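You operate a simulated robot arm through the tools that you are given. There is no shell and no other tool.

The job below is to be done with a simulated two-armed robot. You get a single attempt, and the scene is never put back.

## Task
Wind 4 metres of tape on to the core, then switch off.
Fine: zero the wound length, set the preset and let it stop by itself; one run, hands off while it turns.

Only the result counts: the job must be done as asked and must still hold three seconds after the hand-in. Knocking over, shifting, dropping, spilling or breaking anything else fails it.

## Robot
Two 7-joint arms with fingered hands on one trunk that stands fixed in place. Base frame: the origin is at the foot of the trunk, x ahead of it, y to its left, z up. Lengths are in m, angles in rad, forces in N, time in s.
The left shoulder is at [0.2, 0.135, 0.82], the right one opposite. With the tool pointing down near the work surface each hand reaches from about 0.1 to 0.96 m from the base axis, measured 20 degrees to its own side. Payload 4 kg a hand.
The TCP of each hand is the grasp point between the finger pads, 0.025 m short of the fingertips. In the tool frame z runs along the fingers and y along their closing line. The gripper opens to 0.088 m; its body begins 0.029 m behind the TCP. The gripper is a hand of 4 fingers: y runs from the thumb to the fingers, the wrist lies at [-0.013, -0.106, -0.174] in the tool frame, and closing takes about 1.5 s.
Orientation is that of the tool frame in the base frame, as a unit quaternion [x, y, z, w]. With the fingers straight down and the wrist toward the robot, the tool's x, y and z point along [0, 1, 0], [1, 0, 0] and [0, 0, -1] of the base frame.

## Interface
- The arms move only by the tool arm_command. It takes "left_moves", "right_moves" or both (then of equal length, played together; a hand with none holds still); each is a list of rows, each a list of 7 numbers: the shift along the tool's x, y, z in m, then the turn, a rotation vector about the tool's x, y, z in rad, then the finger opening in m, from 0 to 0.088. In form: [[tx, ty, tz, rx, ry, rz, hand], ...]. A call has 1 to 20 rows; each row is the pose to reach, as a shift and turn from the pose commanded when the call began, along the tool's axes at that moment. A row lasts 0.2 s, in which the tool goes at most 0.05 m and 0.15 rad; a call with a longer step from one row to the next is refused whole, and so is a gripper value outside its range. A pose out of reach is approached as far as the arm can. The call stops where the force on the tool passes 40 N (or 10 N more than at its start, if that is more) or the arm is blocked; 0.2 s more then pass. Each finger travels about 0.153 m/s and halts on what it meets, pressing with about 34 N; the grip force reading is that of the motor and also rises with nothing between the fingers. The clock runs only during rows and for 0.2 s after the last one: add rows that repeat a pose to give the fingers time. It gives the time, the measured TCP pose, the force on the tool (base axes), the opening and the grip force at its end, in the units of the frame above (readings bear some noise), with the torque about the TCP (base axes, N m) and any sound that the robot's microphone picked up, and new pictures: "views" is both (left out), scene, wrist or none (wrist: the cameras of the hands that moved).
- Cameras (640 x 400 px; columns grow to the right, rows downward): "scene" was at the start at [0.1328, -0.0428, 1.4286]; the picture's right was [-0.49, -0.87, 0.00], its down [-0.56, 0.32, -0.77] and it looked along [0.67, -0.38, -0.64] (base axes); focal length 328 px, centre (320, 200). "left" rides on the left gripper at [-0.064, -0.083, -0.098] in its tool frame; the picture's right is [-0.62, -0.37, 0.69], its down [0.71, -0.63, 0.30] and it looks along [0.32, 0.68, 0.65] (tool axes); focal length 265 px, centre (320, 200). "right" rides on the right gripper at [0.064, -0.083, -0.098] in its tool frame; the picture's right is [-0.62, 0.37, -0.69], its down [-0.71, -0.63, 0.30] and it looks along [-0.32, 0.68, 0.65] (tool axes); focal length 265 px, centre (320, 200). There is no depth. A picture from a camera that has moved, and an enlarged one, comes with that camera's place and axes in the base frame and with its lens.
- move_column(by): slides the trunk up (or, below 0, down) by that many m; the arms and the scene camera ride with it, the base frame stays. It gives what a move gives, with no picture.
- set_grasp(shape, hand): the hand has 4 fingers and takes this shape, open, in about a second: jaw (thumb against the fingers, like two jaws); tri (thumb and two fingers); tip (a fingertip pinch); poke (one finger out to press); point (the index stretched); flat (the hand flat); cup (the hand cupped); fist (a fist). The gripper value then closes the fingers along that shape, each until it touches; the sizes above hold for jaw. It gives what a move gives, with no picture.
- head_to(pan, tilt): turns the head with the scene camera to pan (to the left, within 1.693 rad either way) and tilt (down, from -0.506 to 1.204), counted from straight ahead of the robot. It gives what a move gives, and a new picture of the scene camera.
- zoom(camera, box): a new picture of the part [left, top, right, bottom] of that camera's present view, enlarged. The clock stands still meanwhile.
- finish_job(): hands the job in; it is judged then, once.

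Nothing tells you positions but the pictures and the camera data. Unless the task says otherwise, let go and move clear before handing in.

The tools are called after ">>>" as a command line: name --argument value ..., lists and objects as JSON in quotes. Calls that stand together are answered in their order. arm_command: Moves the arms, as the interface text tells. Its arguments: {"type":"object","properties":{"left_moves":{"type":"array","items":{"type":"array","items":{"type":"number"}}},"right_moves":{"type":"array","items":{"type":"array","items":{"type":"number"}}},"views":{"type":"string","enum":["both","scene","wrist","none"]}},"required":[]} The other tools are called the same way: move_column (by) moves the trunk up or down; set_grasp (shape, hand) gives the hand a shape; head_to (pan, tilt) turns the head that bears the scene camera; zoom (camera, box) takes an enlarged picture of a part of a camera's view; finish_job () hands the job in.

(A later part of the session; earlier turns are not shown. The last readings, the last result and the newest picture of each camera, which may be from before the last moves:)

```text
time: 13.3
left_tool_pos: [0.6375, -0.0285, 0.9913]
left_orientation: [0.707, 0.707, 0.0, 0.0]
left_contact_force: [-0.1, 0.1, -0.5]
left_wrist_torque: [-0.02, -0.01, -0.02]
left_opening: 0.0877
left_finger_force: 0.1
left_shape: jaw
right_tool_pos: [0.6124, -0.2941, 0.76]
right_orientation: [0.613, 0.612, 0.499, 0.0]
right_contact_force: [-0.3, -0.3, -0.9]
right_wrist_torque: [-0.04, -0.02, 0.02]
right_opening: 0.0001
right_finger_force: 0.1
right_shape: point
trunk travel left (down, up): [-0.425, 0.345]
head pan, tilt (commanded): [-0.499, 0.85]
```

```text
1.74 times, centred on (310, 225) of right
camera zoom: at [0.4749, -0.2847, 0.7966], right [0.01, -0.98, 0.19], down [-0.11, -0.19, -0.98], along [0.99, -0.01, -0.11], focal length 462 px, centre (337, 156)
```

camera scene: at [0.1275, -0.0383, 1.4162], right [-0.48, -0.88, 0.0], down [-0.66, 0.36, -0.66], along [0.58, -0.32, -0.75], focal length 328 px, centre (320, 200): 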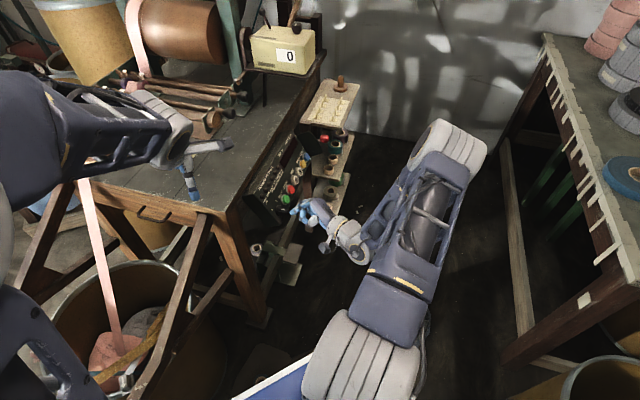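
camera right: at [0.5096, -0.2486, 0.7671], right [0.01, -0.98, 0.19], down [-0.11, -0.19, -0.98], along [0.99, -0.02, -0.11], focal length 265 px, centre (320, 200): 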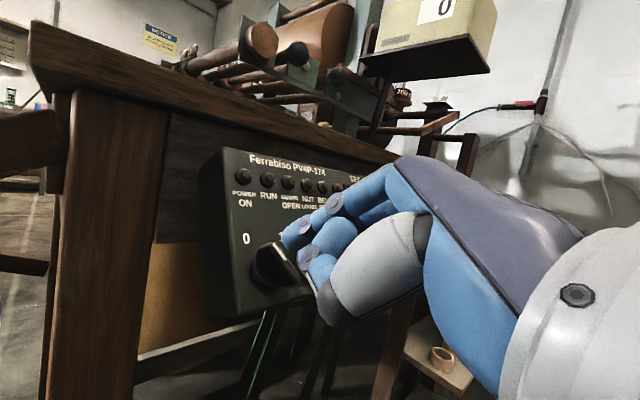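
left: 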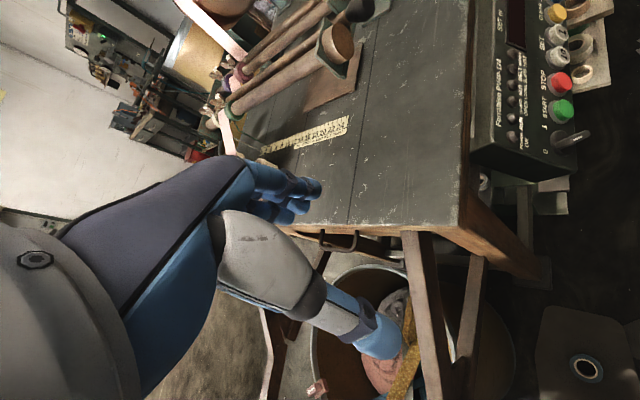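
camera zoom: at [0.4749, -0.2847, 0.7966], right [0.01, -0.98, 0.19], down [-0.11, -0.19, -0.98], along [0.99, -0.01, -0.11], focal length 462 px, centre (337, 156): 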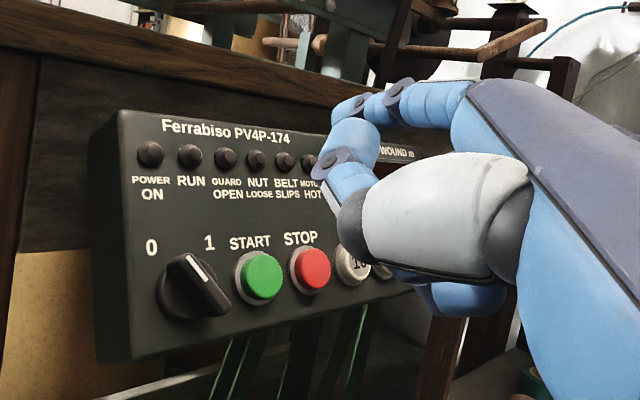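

The "point" shape leaves only the index stretched. I'll turn the hand to handshake attitude with the index along the panel's inward normal, hovering about 8 cm off the panel left of the knob.

>>> arm_command --right_moves '[[0.003, -0.006, 0.0038, 0.068, 0.028, 0.11, 0.088], [0.006, -0.012, 0.0076, 0.135, 0.056, 0.22, 0.088], [0.009, -0.018, 0.0115, 0.203, 0.084, 0.33, 0.088], [0.012, -0.024, 0.0153, 0.271, 0.112, 0.439, 0.088], [0.015, -0.03, 0.019, 0.339, 0.14, 0.549, 0.088], [0.018, -0.036, 0.023, 0.406, 0.168, 0.659, 0.088], [0.0211, -0.0419, 0.0268, 0.474, 0.196, 0.769, 0.088], [0.0211, -0.0419, 0.0268, 0.474, 0.196, 0.769, 0.088]]' --views "both"

>>> zoom --camera "left" --box '[480, 20, 640, 200]'

>>> zoom --camera "scene" --box '[250, 170, 350, 260]'

>>> zoom --camera "right" --box '[160, 80, 460, 310]'

```text
time: 15.2
left_tool_pos: [0.6367, -0.028, 0.9906]
left_orientation: [0.708, 0.706, 0.0, 0.0]
left_contact_force: [-0.3, 0.1, -0.6]
left_wrist_torque: [0.04, 0.01, 0.0]
left_opening: 0.0877
left_finger_force: 0.0
left_shape: jaw
right_tool_pos: [0.5908, -0.2501, 0.7338]
right_orientation: [0.729, 0.434, 0.365, -0.384]
right_contact_force: [-0.7, -1.6, -0.1]
right_wrist_torque: [-0.01, -0.02, 0.0]
right_opening: 0.0
right_finger_force: 0.0
right_shape: point
trunk travel left (down, up): [-0.425, 0.345]
head pan, tilt (commanded): [-0.499, 0.85]
camera scene: at [0.1275, -0.0383, 1.4162], right [-0.48, -0.88, 0.0], down [-0.66, 0.36, -0.66], along [0.58, -0.32, -0.75], focal length 328 px, centre (320, 200)
camera right: at [0.5199, -0.2873, 0.852], right [-0.02, -0.95, -0.32], down [-0.77, 0.22, -0.6], along [0.64, 0.23, -0.73], focal length 265 px, centre (320, 200)
```

scene: 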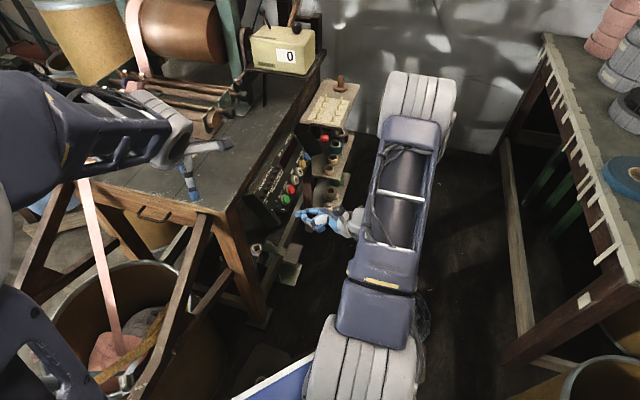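
right: 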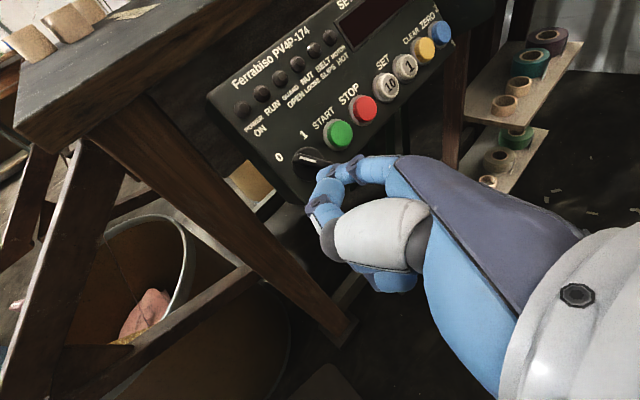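

```text
2.22 times, centred on (560, 110) of left
camera zoom: at [0.5547, -0.0932, 1.0895], right [-0.37, -0.62, -0.69], down [-0.63, 0.71, -0.3], along [0.68, 0.32, -0.65], focal length 590 px, centre (-213, 400)
```

zoom: 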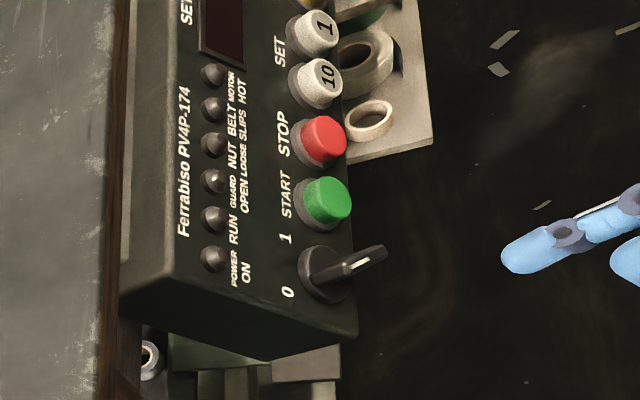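

```text
4.44 times, centred on (300, 215) of scene
camera zoom: at [0.1275, -0.0383, 1.4162], right [-0.48, -0.88, 0.0], down [-0.66, 0.36, -0.66], along [0.58, -0.32, -0.75], focal length 1456 px, centre (409, 133)
```

zoom: 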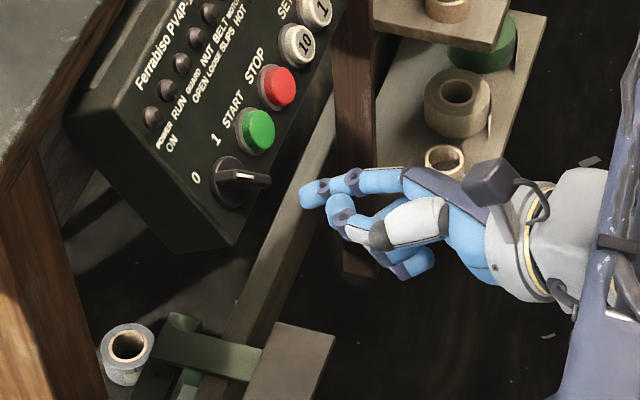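

```text
1.74 times, centred on (310, 195) of right
camera zoom: at [0.5199, -0.2873, 0.852], right [-0.02, -0.95, -0.32], down [-0.77, 0.22, -0.6], along [0.64, 0.23, -0.73], focal length 462 px, centre (337, 209)
```

zoom: 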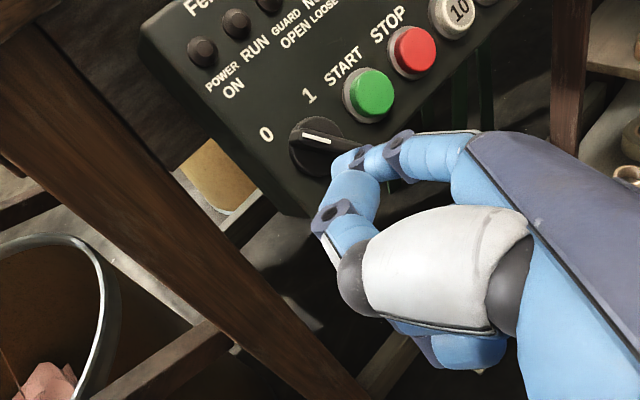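

The stretched fingertip is near [0.656, -0.253, 0.713], about 6.5 cm off the knob disc and slightly to its left. I'll move in to about 3 cm off and check again.

>>> arm_command --right_moves '[[0.0025, 0.0071, 0.016, 0, 0, 0, 0.088], [0.005, 0.0142, 0.0321, 0, 0, 0, 0.088], [0.005, 0.0142, 0.0321, 0, 0, 0, 0.088]]' --views "none"

>>> zoom --camera "left" --box '[500, 60, 640, 190]'

>>> zoom --camera "scene" --box '[250, 180, 330, 240]'

>>> zoom --camera "right" --box '[200, 60, 460, 260]'

```text
time: 15.9
left_tool_pos: [0.6362, -0.028, 0.9921]
left_orientation: [0.707, 0.707, 0.001, 0.0]
left_contact_force: [-0.5, 0.8, 0.0]
left_wrist_torque: [0.0, -0.03, -0.01]
left_opening: 0.0878
left_finger_force: 0.0
left_shape: jaw
right_tool_pos: [0.6139, -0.2249, 0.7202]
right_orientation: [0.729, 0.435, 0.365, -0.382]
right_contact_force: [0.5, 0.5, 0.4]
right_wrist_torque: [0.02, -0.04, -0.03]
right_opening: 0.0
right_finger_force: 0.0
right_shape: point
trunk travel left (down, up): [-0.425, 0.345]
head pan, tilt (commanded): [-0.499, 0.85]
```

```text
3.08 times, centred on (570, 125) of left
camera zoom: at [0.5547, -0.0933, 1.0895], right [-0.37, -0.62, -0.69], down [-0.63, 0.71, -0.3], along [0.68, 0.32, -0.65], focal length 817 px, centre (-449, 431)
```

zoom: 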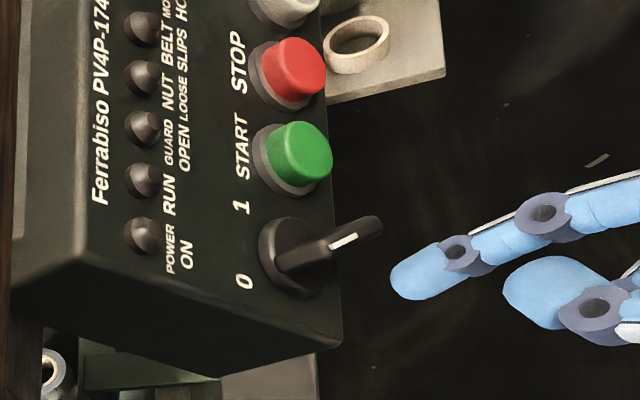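

```text
6.67 times, centred on (290, 210) of scene
camera zoom: at [0.1275, -0.0383, 1.4162], right [-0.48, -0.88, 0.0], down [-0.66, 0.36, -0.66], along [0.58, -0.32, -0.75], focal length 2185 px, centre (520, 133)
```

zoom: 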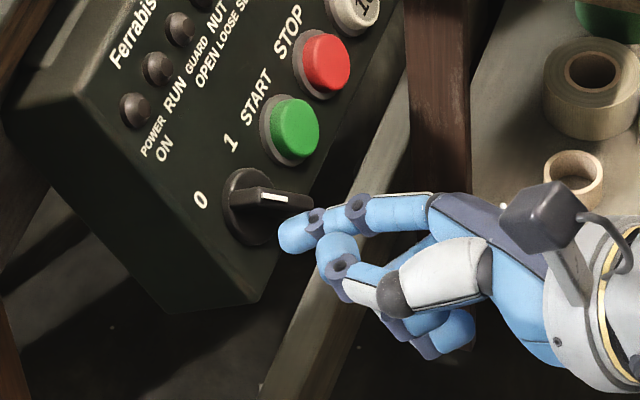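

```text
2.00 times, centred on (330, 160) of right
camera zoom: at [0.5415, -0.2621, 0.838], right [-0.02, -0.95, -0.32], down [-0.77, 0.22, -0.6], along [0.64, 0.23, -0.73], focal length 531 px, centre (300, 280)
```

zoom: 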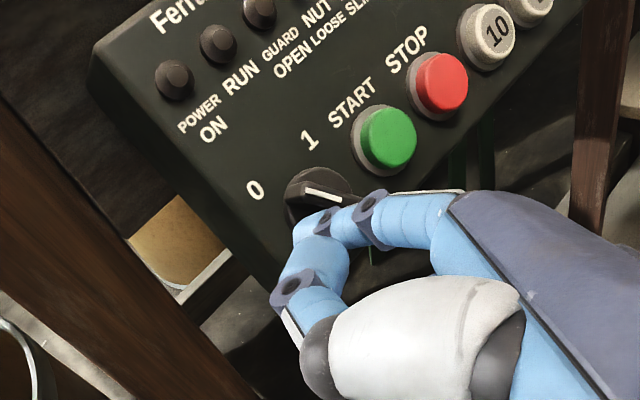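

The fingertip is left of the bar with about 9 mm clearance and 3 cm off the disc, as planned. I'll lower it to just above the disc.

>>> arm_command --right_moves '[[0, 0.006, 0.011, 0, 0, 0, 0.088], [0, 0.0122, 0.0224, 0, 0, 0, 0.088], [0, 0.0122, 0.0224, 0, 0, 0, 0.088]]' --views "none"

>>> zoom --camera "left" --box '[500, 60, 640, 190]'

>>> zoom --camera "scene" --box '[250, 180, 330, 240]'

>>> zoom --camera "right" --box '[200, 60, 460, 260]'

```text
time: 16.8
left_tool_pos: [0.6371, -0.0286, 0.9907]
left_orientation: [0.707, 0.707, 0.0, 0.001]
left_contact_force: [-1.0, 0.4, -0.3]
left_wrist_torque: [0.01, 0.02, 0.0]
left_opening: 0.0878
left_finger_force: 0.0
left_shape: jaw
right_tool_pos: [0.6285, -0.2112, 0.7081]
right_orientation: [0.729, 0.434, 0.365, -0.383]
right_contact_force: [0.2, -0.7, 0.3]
right_wrist_torque: [-0.01, 0.0, 0.03]
right_opening: 0.0
right_finger_force: 0.1
right_shape: point
trunk travel left (down, up): [-0.425, 0.345]
head pan, tilt (commanded): [-0.499, 0.85]
```

```text
3.08 times, centred on (570, 125) of left
camera zoom: at [0.5547, -0.0933, 1.0895], right [-0.37, -0.62, -0.69], down [-0.63, 0.71, -0.3], along [0.68, 0.32, -0.65], focal length 817 px, centre (-449, 431)
```

zoom: 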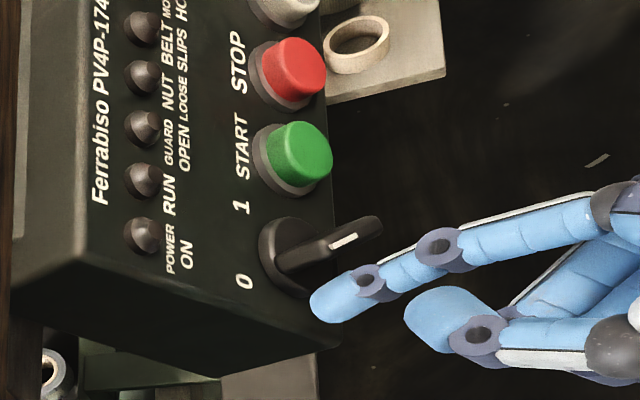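

```text
6.67 times, centred on (290, 210) of scene
camera zoom: at [0.1275, -0.0383, 1.4162], right [-0.48, -0.88, 0.0], down [-0.66, 0.36, -0.66], along [0.58, -0.32, -0.75], focal length 2185 px, centre (520, 133)
```

zoom: 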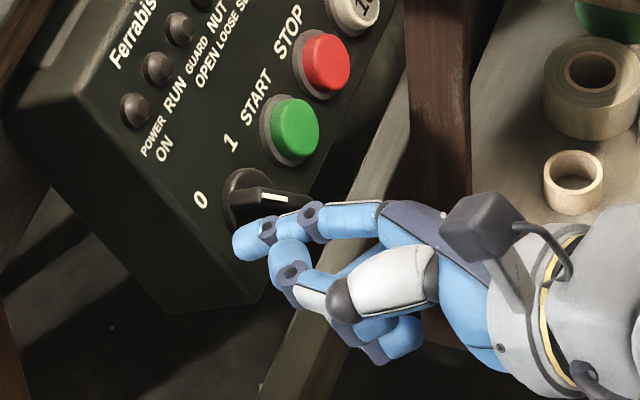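

```text
2.00 times, centred on (330, 160) of right
camera zoom: at [0.5569, -0.2468, 0.8255], right [-0.02, -0.95, -0.32], down [-0.77, 0.22, -0.6], along [0.64, 0.23, -0.73], focal length 531 px, centre (300, 280)
```

zoom: 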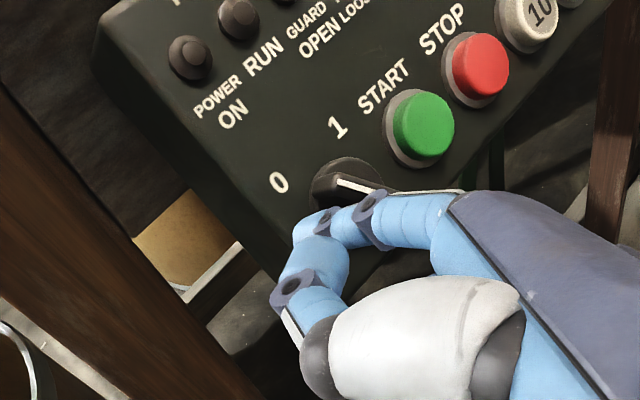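

The fingertip is seated beside the pointer end of the bar. I'll push it along an arc clockwise toward 1.

>>> arm_command --right_moves '[[0.0045, 0.0059, -0.0032, 0, 0, 0, 0.088], [0.0092, 0.0086, -0.0047, 0, 0, 0, 0.088], [0.0138, 0.0113, -0.0062, 0, 0, 0, 0.088], [0.0155, 0.0139, -0.0076, 0, 0, 0, 0.088], [0.0169, 0.0163, -0.0089, 0, 0, 0, 0.088], [0.0175, 0.0184, -0.0101, 0, 0, 0, 0.088], [0.0179, 0.0204, -0.0112, 0, 0, 0, 0.088], [0.0178, 0.0233, -0.0128, 0, 0, 0, 0.088]]' --views "none"

>>> zoom --camera "left" --box '[500, 60, 640, 190]'

>>> zoom --camera "scene" --box '[250, 180, 330, 240]'

>>> zoom --camera "right" --box '[200, 0, 460, 200]'

```text
time: 18.6
left_tool_pos: [0.6377, -0.0273, 0.992]
left_orientation: [0.707, 0.707, 0.0, 0.0]
left_contact_force: [0.1, -0.1, 0.3]
left_wrist_torque: [0.01, 0.0, 0.01]
left_opening: 0.0877
left_finger_force: 0.0
left_shape: jaw
right_tool_pos: [0.6531, -0.2212, 0.7232]
right_orientation: [0.728, 0.435, 0.366, -0.383]
right_contact_force: [0.5, 0.0, -0.3]
right_wrist_torque: [0.03, 0.0, 0.03]
right_opening: 0.0807
right_finger_force: 0.1
right_shape: point
trunk travel left (down, up): [-0.425, 0.345]
head pan, tilt (commanded): [-0.499, 0.85]
```

```text
3.08 times, centred on (570, 125) of left
camera zoom: at [0.5547, -0.0933, 1.0895], right [-0.37, -0.62, -0.69], down [-0.63, 0.71, -0.3], along [0.68, 0.32, -0.65], focal length 817 px, centre (-449, 431)
```

zoom: 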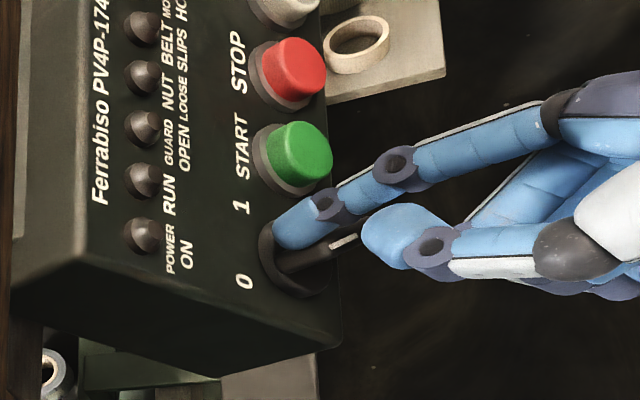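

```text
6.67 times, centred on (290, 210) of scene
camera zoom: at [0.1275, -0.0383, 1.4162], right [-0.48, -0.88, 0.0], down [-0.66, 0.36, -0.66], along [0.58, -0.32, -0.75], focal length 2185 px, centre (520, 133)
```

zoom: 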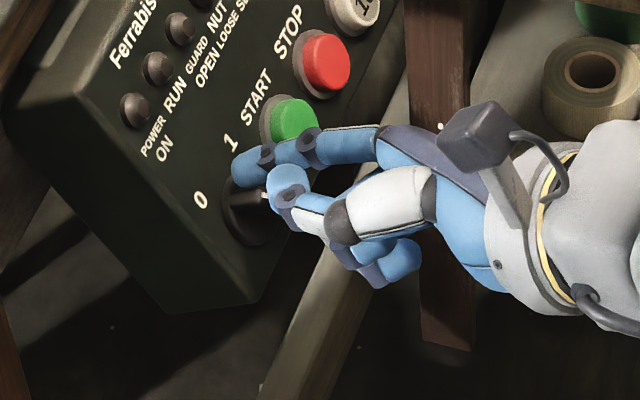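

```text
2.00 times, centred on (330, 100) of right
camera zoom: at [0.5808, -0.2585, 0.8416], right [-0.02, -0.95, -0.32], down [-0.77, 0.22, -0.6], along [0.64, 0.23, -0.73], focal length 531 px, centre (300, 400)
```

zoom: 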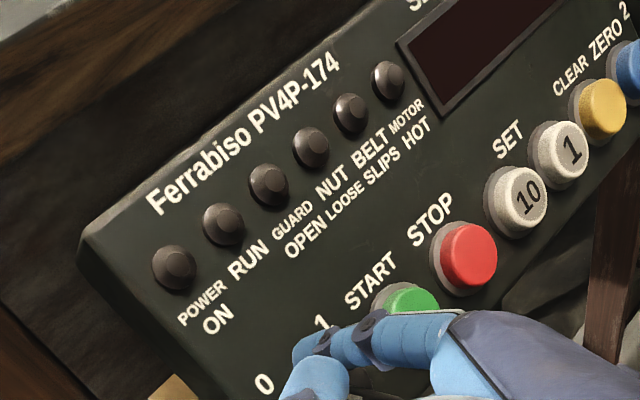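

The finger slid over the bar and the knob still points to 0, so pushing sideways with one finger isn't firm enough. I'll back off and use a pinch grip instead.

>>> arm_command --right_moves '[[0, -0.0192, -0.0351, 0, 0, 0, 0.088], [0, -0.0384, -0.0702, 0, 0, 0, 0.088], [0, -0.0575, -0.1053, 0, 0, 0, 0.088]]' --views "none"

>>> set_grasp --hand "right" --shape "tip"

>>> arm_command --right_moves '[[0, 0, 0, -0.1, 0, 0, 0.088], [0, 0, 0, -0.2, 0, 0, 0.088], [0, 0, 0, -0.3, 0, 0, 0.088], [0, 0, 0, -0.4, 0, 0, 0.088], [0, 0, 0, -0.5, 0, 0, 0.088], [0, 0, 0, -0.5, 0, 0, 0.088]]' --views "both"

>>> zoom --camera "scene" --box '[250, 170, 350, 260]'

>>> zoom --camera "left" --box '[480, 20, 640, 200]'

>>> zoom --camera "right" --box '[140, 60, 460, 310]'

```text
time: 19.4
left_tool_pos: [0.6366, -0.0266, 0.9908]
left_orientation: [0.707, 0.707, 0.0, -0.001]
left_contact_force: [0.7, -0.1, 0.0]
left_wrist_torque: [0.01, -0.01, 0.01]
left_opening: 0.0877
left_finger_force: 0.1
left_shape: jaw
right_tool_pos: [0.5795, -0.2959, 0.784]
right_orientation: [0.728, 0.435, 0.365, -0.384]
right_contact_force: [-0.3, -0.8, -0.5]
right_wrist_torque: [0.0, 0.01, -0.01]
right_opening: 0.0001
right_finger_force: 0.1
right_shape: point
trunk travel left (down, up): [-0.425, 0.345]
head pan, tilt (commanded): [-0.499, 0.85]
```

```text
time: 20.2
left_tool_pos: [0.6366, -0.0286, 0.9912]
left_orientation: [0.708, 0.707, -0.001, -0.002]
left_contact_force: [0.8, -0.3, 0.2]
left_wrist_torque: [0.0, -0.01, -0.03]
left_opening: 0.0876
left_finger_force: 0.1
left_shape: jaw
right_tool_pos: [0.5797, -0.2957, 0.7832]
right_orientation: [0.728, 0.435, 0.366, -0.383]
right_contact_force: [-0.5, 1.3, 1.1]
right_wrist_torque: [0.0, 0.01, 0.0]
right_opening: 0.0878
right_finger_force: 0.2
right_shape: tip
trunk travel left (down, up): [-0.425, 0.345]
head pan, tilt (commanded): [-0.499, 0.85]
```

```text
time: 21.6
left_tool_pos: [0.636, -0.0284, 0.9911]
left_orientation: [0.707, 0.707, 0.001, 0.0]
left_contact_force: [-0.3, -0.6, -0.4]
left_wrist_torque: [0.03, -0.01, -0.01]
left_opening: 0.0874
left_finger_force: 0.0
left_shape: jaw
right_tool_pos: [0.5807, -0.2961, 0.783]
right_orientation: [0.801, 0.33, 0.462, -0.19]
right_contact_force: [-0.5, 0.6, -0.6]
right_wrist_torque: [0.01, -0.01, 0.02]
right_opening: 0.0876
right_finger_force: 0.0
right_shape: tip
trunk travel left (down, up): [-0.425, 0.345]
head pan, tilt (commanded): [-0.499, 0.85]
camera scene: at [0.1275, -0.0383, 1.4162], right [-0.48, -0.88, 0.0], down [-0.66, 0.36, -0.66], along [0.58, -0.32, -0.75], focal length 328 px, centre (320, 200)
camera right: at [0.4847, -0.2741, 0.8875], right [-0.39, -0.9, -0.19], down [-0.51, 0.38, -0.77], along [0.77, -0.2, -0.61], focal length 265 px, centre (320, 200)
```

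scene: 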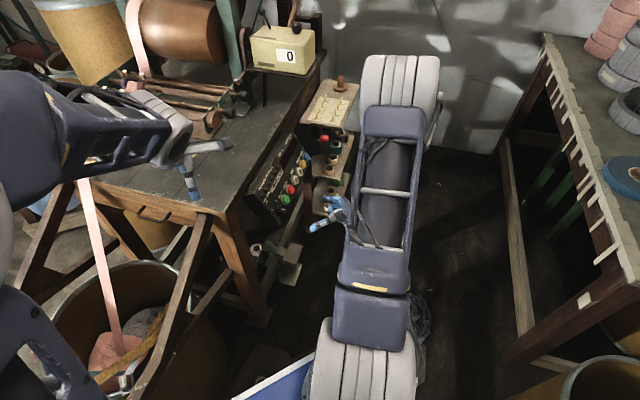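
right: 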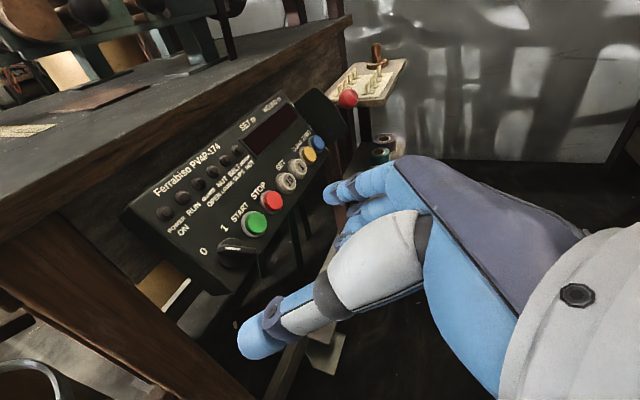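

```text
4.44 times, centred on (300, 215) of scene
camera zoom: at [0.1275, -0.0383, 1.4162], right [-0.48, -0.88, 0.0], down [-0.66, 0.36, -0.66], along [0.58, -0.32, -0.75], focal length 1456 px, centre (409, 133)
```

zoom: 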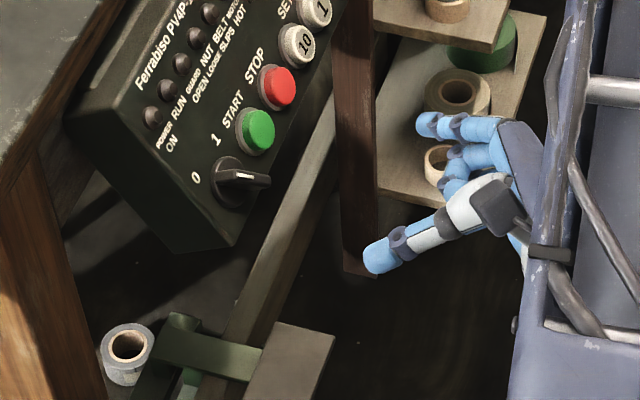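

```text
2.22 times, centred on (560, 110) of left
camera zoom: at [0.5547, -0.0933, 1.0895], right [-0.37, -0.62, -0.69], down [-0.63, 0.71, -0.3], along [0.68, 0.32, -0.65], focal length 590 px, centre (-213, 400)
```

zoom: 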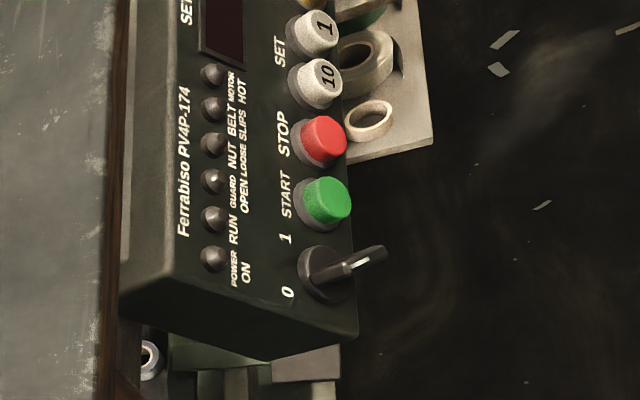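

```text
1.60 times, centred on (300, 185) of right
camera zoom: at [0.4847, -0.2741, 0.8875], right [-0.39, -0.9, -0.19], down [-0.51, 0.38, -0.77], along [0.77, -0.2, -0.61], focal length 425 px, centre (352, 224)
```

zoom: 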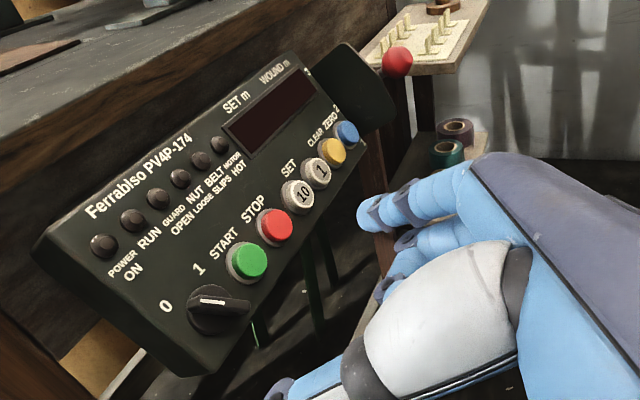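

The "tip" shape is a thumb–index pinch. I'll rotate it to line up across the bar and partly close it to see where the tips meet.

>>> arm_command --right_moves '[[0, 0, 0, 0, 0, -0.12, 0.07], [0, 0, 0, 0, 0, -0.25, 0.055], [0, 0, 0, 0, 0, -0.37, 0.04], [0, 0, 0, 0, 0, -0.5, 0.03], [0, 0, 0, 0, 0, -0.61, 0.025], [0, 0, 0, 0, 0, -0.61, 0.025], [0, 0, 0, 0, 0, -0.61, 0.025]]' --views "both"

>>> zoom --camera "scene" --box '[270, 170, 370, 260]'

>>> zoom --camera "right" --box '[140, 60, 460, 310]'

```text
time: 23.2
left_tool_pos: [0.6369, -0.0291, 0.992]
left_orientation: [0.707, 0.707, 0.001, 0.0]
left_contact_force: [-0.1, -0.7, 0.2]
left_wrist_torque: [-0.03, 0.0, -0.01]
left_opening: 0.0877
left_finger_force: 0.1
left_shape: jaw
right_tool_pos: [0.5794, -0.2955, 0.7829]
right_orientation: [0.664, 0.556, 0.498, -0.043]
right_contact_force: [-1.1, -0.7, -1.0]
right_wrist_torque: [0.0, -0.02, 0.02]
right_opening: 0.0258
right_finger_force: 0.1
right_shape: tip
trunk travel left (down, up): [-0.425, 0.345]
head pan, tilt (commanded): [-0.499, 0.85]
camera scene: at [0.1275, -0.0383, 1.4162], right [-0.48, -0.88, 0.0], down [-0.66, 0.36, -0.66], along [0.58, -0.32, -0.75], focal length 328 px, centre (320, 200)
camera right: at [0.4478, -0.28, 0.8359], right [-0.07, -0.99, 0.09], down [-0.22, -0.07, -0.97], along [0.97, -0.08, -0.22], focal length 265 px, centre (320, 200)
```

scene: 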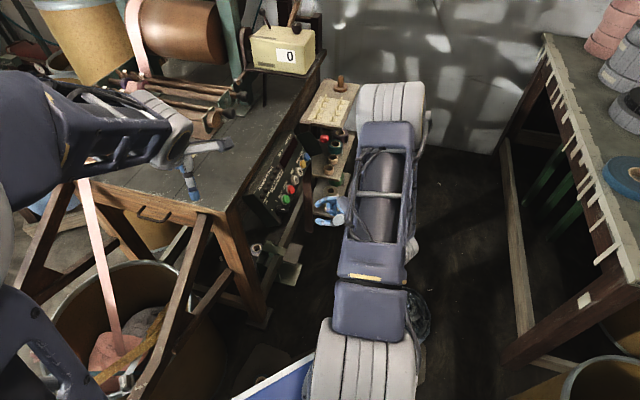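
right: 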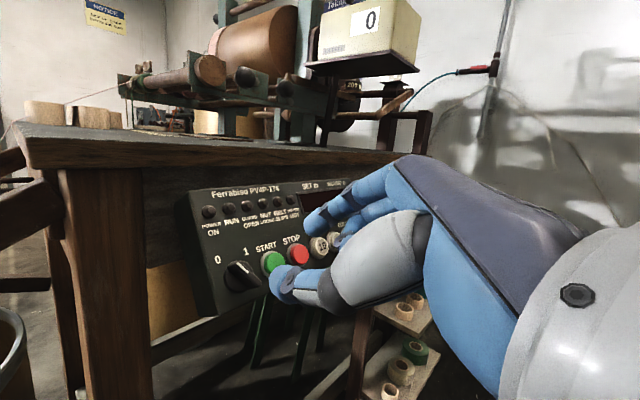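

```text
4.44 times, centred on (320, 215) of scene
camera zoom: at [0.1275, -0.0383, 1.4162], right [-0.48, -0.88, 0.0], down [-0.66, 0.36, -0.66], along [0.58, -0.32, -0.75], focal length 1456 px, centre (320, 133)
```

zoom: 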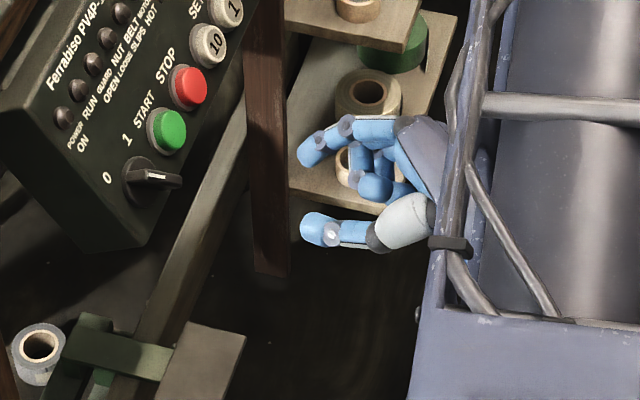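

```text
1.60 times, centred on (300, 185) of right
camera zoom: at [0.4478, -0.28, 0.8359], right [-0.07, -0.99, 0.09], down [-0.22, -0.07, -0.97], along [0.97, -0.08, -0.22], focal length 425 px, centre (352, 224)
```

zoom: 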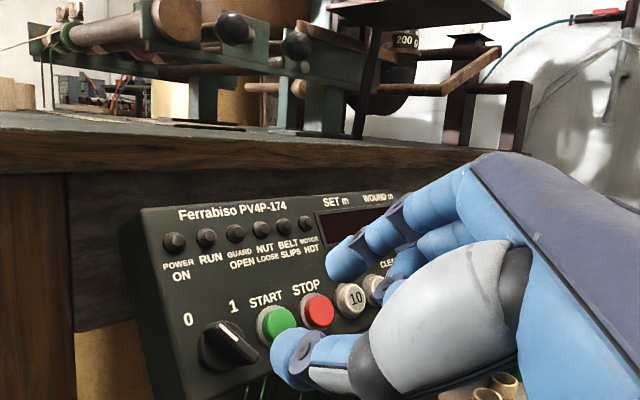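

The pinch tips meet on the tool axis about 23 mm beyond the TCP, and the closing line is square to the bar. I'll hover the pinch about 3 cm above the knob.

>>> arm_command --right_moves '[[-0.0335, 0.0301, 0.01, 0, 0, 0, 0.03], [-0.0335, 0.0301, 0.045, 0, 0, 0, 0.03], [-0.0335, 0.0301, 0.08, 0, 0, 0, 0.03], [-0.0335, 0.0301, 0.1173, 0, 0, 0, 0.03], [-0.0335, 0.0301, 0.1173, 0, 0, 0, 0.03]]' --views "both"

>>> zoom --camera "left" --box '[500, 60, 640, 190]'

>>> zoom --camera "scene" --box '[250, 180, 330, 240]'

>>> zoom --camera "right" --box '[200, 120, 440, 320]'

```text
time: 24.4
left_tool_pos: [0.6363, -0.0298, 0.9921]
left_orientation: [0.707, 0.708, 0.0, 0.0]
left_contact_force: [0.2, 0.3, 0.7]
left_wrist_torque: [0.02, -0.03, -0.01]
left_opening: 0.0876
left_finger_force: 0.0
left_shape: jaw
right_tool_pos: [0.6799, -0.2606, 0.7153]
right_orientation: [0.664, 0.556, 0.498, -0.044]
right_contact_force: [-0.3, -0.2, 0.2]
right_wrist_torque: [0.04, -0.02, 0.0]
right_opening: 0.0297
right_finger_force: 0.0
right_shape: tip
trunk travel left (down, up): [-0.425, 0.345]
head pan, tilt (commanded): [-0.499, 0.85]
camera scene: at [0.1275, -0.0383, 1.4162], right [-0.48, -0.88, 0.0], down [-0.66, 0.36, -0.66], along [0.58, -0.32, -0.75], focal length 328 px, centre (320, 200)
camera right: at [0.5472, -0.2445, 0.7685], right [-0.07, -0.99, 0.09], down [-0.23, -0.07, -0.97], along [0.97, -0.08, -0.22], focal length 265 px, centre (320, 200)
```

scene: 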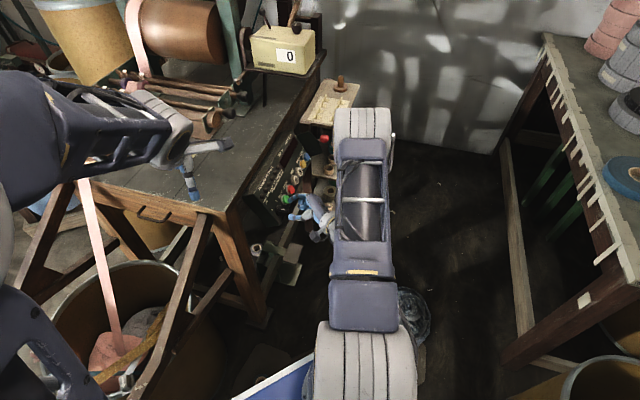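
right: 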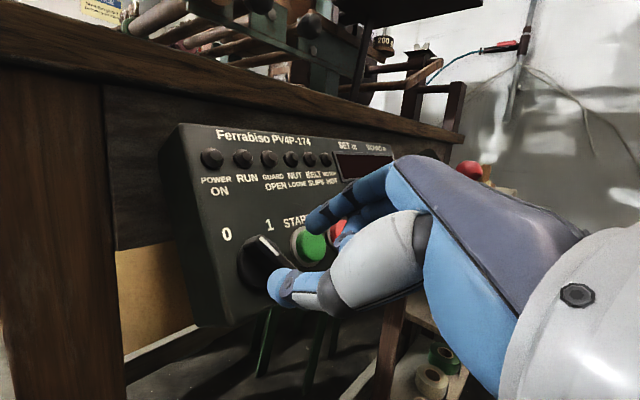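

```text
3.08 times, centred on (570, 125) of left
camera zoom: at [0.5547, -0.0932, 1.0895], right [-0.37, -0.62, -0.69], down [-0.63, 0.71, -0.3], along [0.68, 0.32, -0.65], focal length 817 px, centre (-449, 431)
```

zoom: 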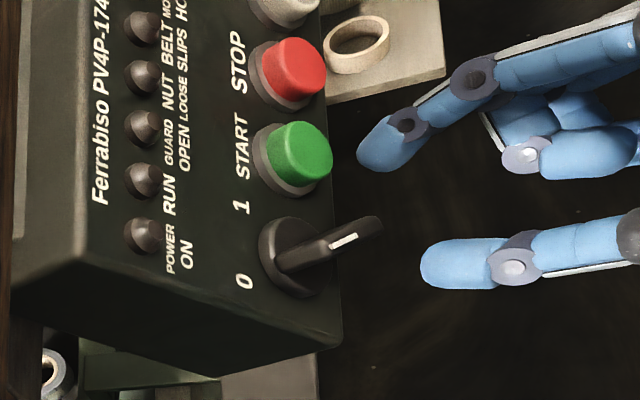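

```text
6.67 times, centred on (290, 210) of scene
camera zoom: at [0.1275, -0.0383, 1.4162], right [-0.48, -0.88, 0.0], down [-0.66, 0.36, -0.66], along [0.58, -0.32, -0.75], focal length 2185 px, centre (520, 133)
```

zoom: 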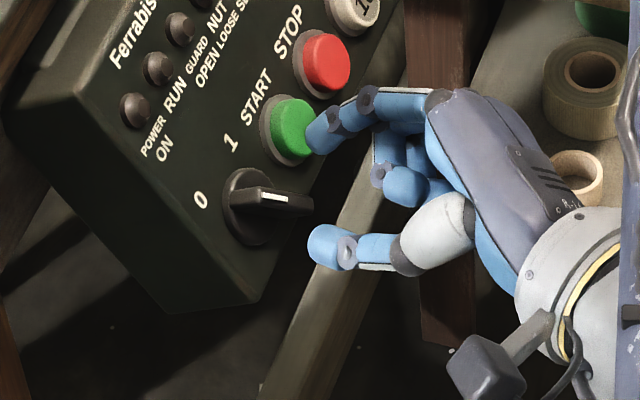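

```text
2.00 times, centred on (320, 220) of right
camera zoom: at [0.5472, -0.2445, 0.7685], right [-0.07, -0.99, 0.09], down [-0.23, -0.07, -0.97], along [0.97, -0.08, -0.22], focal length 531 px, centre (320, 160)
```

zoom: 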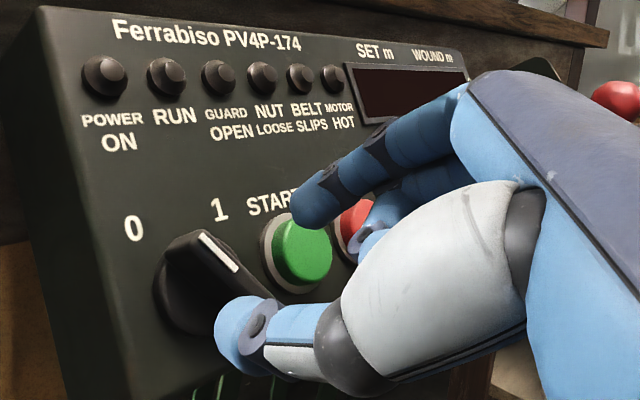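

The pinch is centred on the bar within about 3 mm and its tips are about 3 cm above the disc. I'll correct slightly and lower it over the bar.

>>> arm_command --right_moves '[[0.001, -0.0025, 0.01, 0, 0, 0, 0.03], [0.001, -0.0025, 0.02, 0, 0, 0, 0.03], [0.001, -0.0025, 0.026, 0, 0, 0, 0.03], [0.001, -0.0025, 0.026, 0, 0, 0, 0.03]]' --views "none"

>>> zoom --camera "left" --box '[500, 60, 640, 190]'

>>> zoom --camera "scene" --box '[250, 180, 330, 240]'

>>> zoom --camera "right" --box '[200, 120, 440, 320]'

```text
time: 25.4
left_tool_pos: [0.6365, -0.028, 0.9925]
left_orientation: [0.707, 0.707, 0.001, 0.0]
left_contact_force: [1.1, -0.6, -0.2]
left_wrist_torque: [-0.01, 0.0, -0.01]
left_opening: 0.0875
left_finger_force: 0.0
left_shape: jaw
right_tool_pos: [0.6925, -0.2417, 0.7024]
right_orientation: [0.664, 0.556, 0.498, -0.043]
right_contact_force: [0.2, -0.2, 0.1]
right_wrist_torque: [0.03, 0.0, 0.02]
right_opening: 0.0298
right_finger_force: 0.1
right_shape: tip
trunk travel left (down, up): [-0.425, 0.345]
head pan, tilt (commanded): [-0.499, 0.85]
```

```text
3.08 times, centred on (570, 125) of left
camera zoom: at [0.5547, -0.0933, 1.0895], right [-0.37, -0.62, -0.69], down [-0.63, 0.71, -0.3], along [0.68, 0.32, -0.65], focal length 817 px, centre (-449, 431)
```

zoom: 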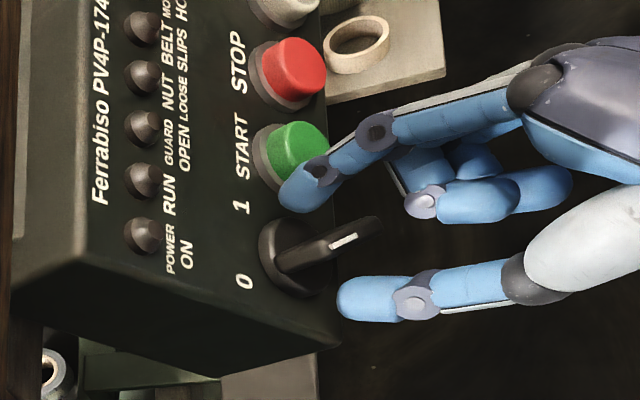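

```text
6.67 times, centred on (290, 210) of scene
camera zoom: at [0.1275, -0.0383, 1.4162], right [-0.48, -0.88, 0.0], down [-0.66, 0.36, -0.66], along [0.58, -0.32, -0.75], focal length 2185 px, centre (520, 133)
```

zoom: 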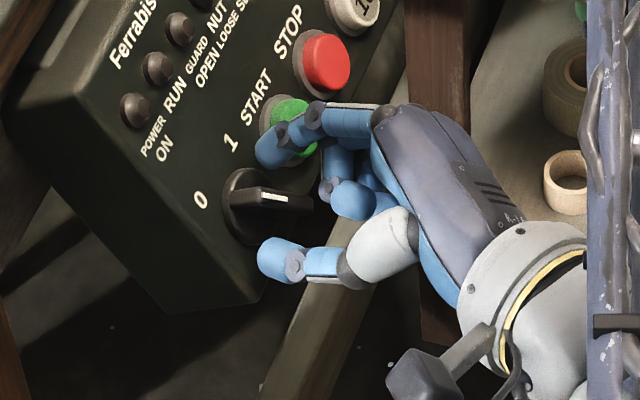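

```text
2.00 times, centred on (320, 220) of right
camera zoom: at [0.5612, -0.2262, 0.755], right [-0.07, -0.99, 0.09], down [-0.23, -0.07, -0.97], along [0.97, -0.08, -0.22], focal length 531 px, centre (320, 160)
```

zoom: 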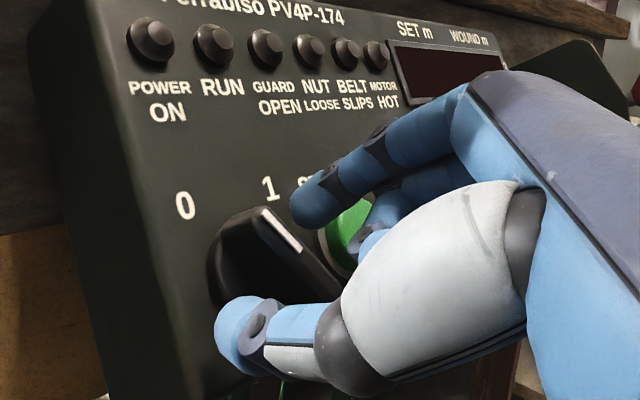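

The bar is between thumb and index with no contact yet. I'll close the pinch on it.

>>> arm_command --right_moves '[[0, 0, 0, 0, 0, 0, 0.02], [0, 0, 0, 0, 0, 0, 0.01], [0, 0, 0, 0, 0, 0, 0.0], [0, 0, 0, 0, 0, 0, 0.0], [0, 0, 0, 0, 0, 0, 0.0]]' --views "none"

>>> zoom --camera "left" --box '[500, 60, 640, 190]'

>>> zoom --camera "scene" --box '[250, 180, 330, 240]'

>>> zoom --camera "right" --box '[200, 120, 440, 320]'

```text
time: 26.6
left_tool_pos: [0.6366, -0.0292, 0.9925]
left_orientation: [0.708, 0.707, 0.0, -0.001]
left_contact_force: [0.6, -0.3, 0.0]
left_wrist_torque: [0.0, -0.03, 0.03]
left_opening: 0.0877
left_finger_force: 0.0
left_shape: jaw
right_tool_pos: [0.6924, -0.2416, 0.7012]
right_orientation: [0.665, 0.555, 0.498, -0.044]
right_contact_force: [0.8, 1.6, -2.3]
right_wrist_torque: [-0.01, 0.05, -0.06]
right_opening: 0.0037
right_finger_force: 33.8
right_shape: tip
trunk travel left (down, up): [-0.425, 0.345]
head pan, tilt (commanded): [-0.499, 0.85]
```

```text
3.08 times, centred on (570, 125) of left
camera zoom: at [0.5548, -0.0932, 1.0894], right [-0.37, -0.62, -0.69], down [-0.63, 0.71, -0.3], along [0.68, 0.32, -0.65], focal length 817 px, centre (-449, 431)
```

zoom: 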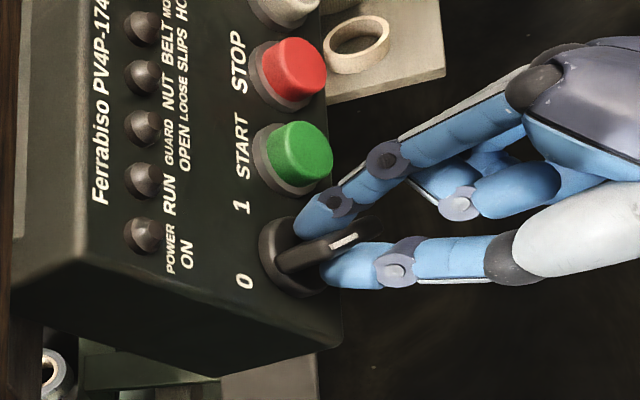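

```text
6.67 times, centred on (290, 210) of scene
camera zoom: at [0.1276, -0.0383, 1.4162], right [-0.48, -0.88, 0.0], down [-0.66, 0.36, -0.66], along [0.58, -0.32, -0.75], focal length 2185 px, centre (520, 133)
```

zoom: 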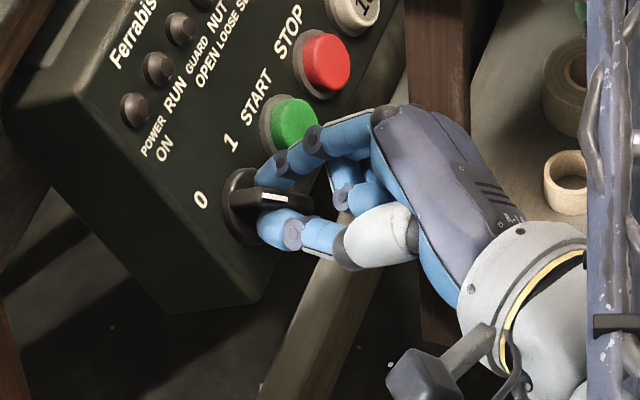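

```text
2.00 times, centred on (320, 220) of right
camera zoom: at [0.5612, -0.2262, 0.755], right [-0.07, -0.99, 0.09], down [-0.23, -0.07, -0.97], along [0.97, -0.08, -0.22], focal length 531 px, centre (320, 160)
```

zoom: 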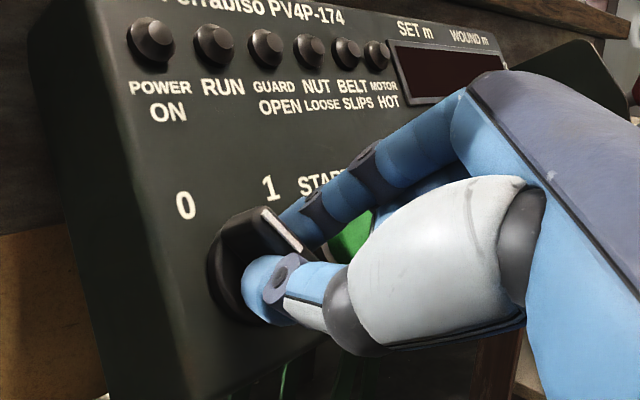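

The grip on the bar is firm. I'll turn it clockwise through about 70° to 1.

>>> arm_command --right_moves '[[0, 0, 0, 0, 0, 0.12, 0], [0, 0, 0, 0, 0, 0.24, 0], [0, 0, 0, 0, 0, 0.36, 0], [0, 0, 0, 0, 0, 0.48, 0], [0, 0, 0, 0, 0, 0.6, 0], [0, 0, 0, 0, 0, 0.72, 0], [0, 0, 0, 0, 0, 0.84, 0], [0, 0, 0, 0, 0, 0.96, 0], [0, 0, 0, 0, 0, 1.08, 0], [0, 0, 0, 0, 0, 1.2, 0], [0, 0, 0, 0, 0, 1.25, 0]]' --views "both"

>>> zoom --camera "left" --box '[460, 0, 640, 190]'

>>> zoom --camera "scene" --box '[230, 130, 350, 240]'

```text
time: 29.1
left_tool_pos: [0.6373, -0.0277, 0.9916]
left_orientation: [0.707, 0.707, 0.0, 0.0]
left_contact_force: [0.2, 0.4, 0.4]
left_wrist_torque: [-0.02, 0.02, -0.04]
left_opening: 0.0877
left_finger_force: 0.0
left_shape: jaw
right_tool_pos: [0.6951, -0.2419, 0.7029]
right_orientation: [0.862, 0.062, 0.383, -0.326]
right_contact_force: [27.6, 1.7, 9.9]
right_wrist_torque: [0.06, -0.62, -0.59]
right_opening: 0.003
right_finger_force: 33.6
right_shape: tip
trunk travel left (down, up): [-0.425, 0.345]
head pan, tilt (commanded): [-0.499, 0.85]
camera scene: at [0.1279, -0.0383, 1.4162], right [-0.48, -0.88, 0.0], down [-0.66, 0.36, -0.66], along [0.58, -0.32, -0.75], focal length 328 px, centre (320, 200)
camera right: at [0.6513, -0.2464, 0.8397], right [-0.73, -0.62, -0.28], down [-0.54, 0.78, -0.33], along [0.42, -0.09, -0.9], focal length 265 px, centre (320, 200)
```

scene: 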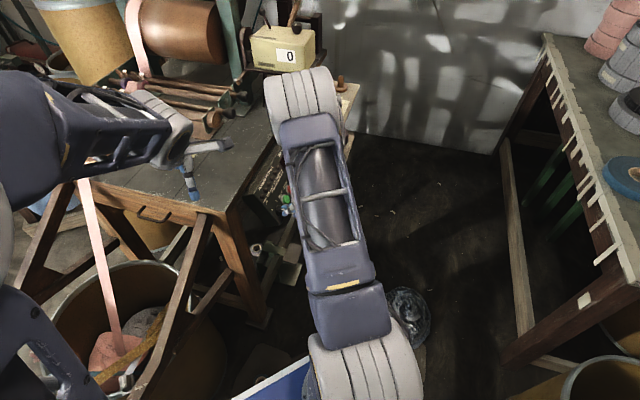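
right: 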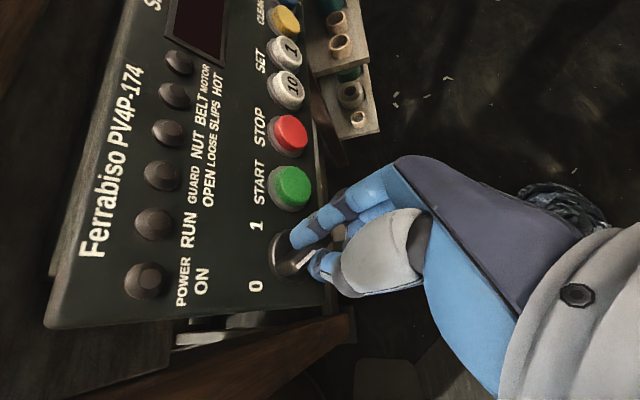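

```text
2.11 times, centred on (550, 95) of left
camera zoom: at [0.5551, -0.0932, 1.0894], right [-0.37, -0.62, -0.69], down [-0.63, 0.71, -0.3], along [0.68, 0.32, -0.65], focal length 559 px, centre (-164, 421)
```

zoom: 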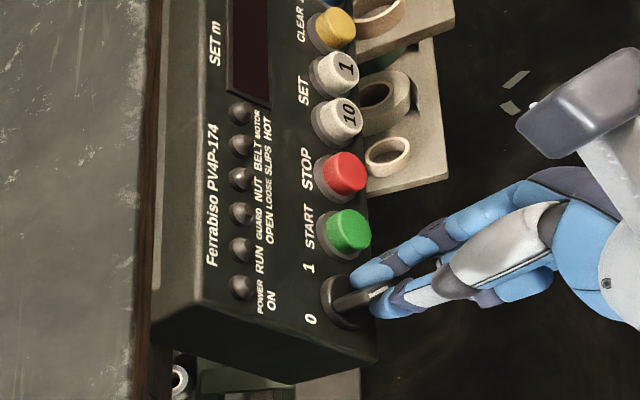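

```text
3.64 times, centred on (290, 185) of scene
camera zoom: at [0.1279, -0.0383, 1.4162], right [-0.48, -0.88, 0.0], down [-0.66, 0.36, -0.66], along [0.58, -0.32, -0.75], focal length 1192 px, centre (429, 254)
```

zoom: 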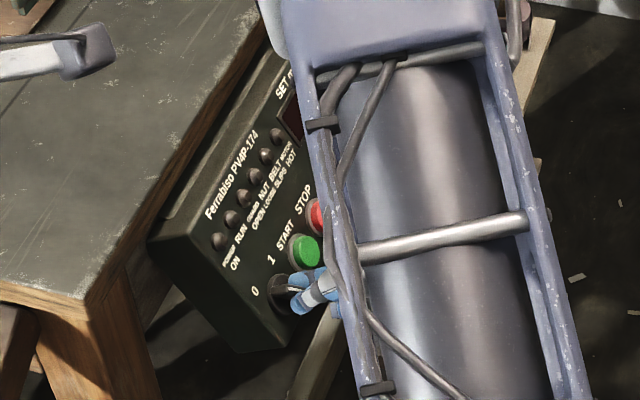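

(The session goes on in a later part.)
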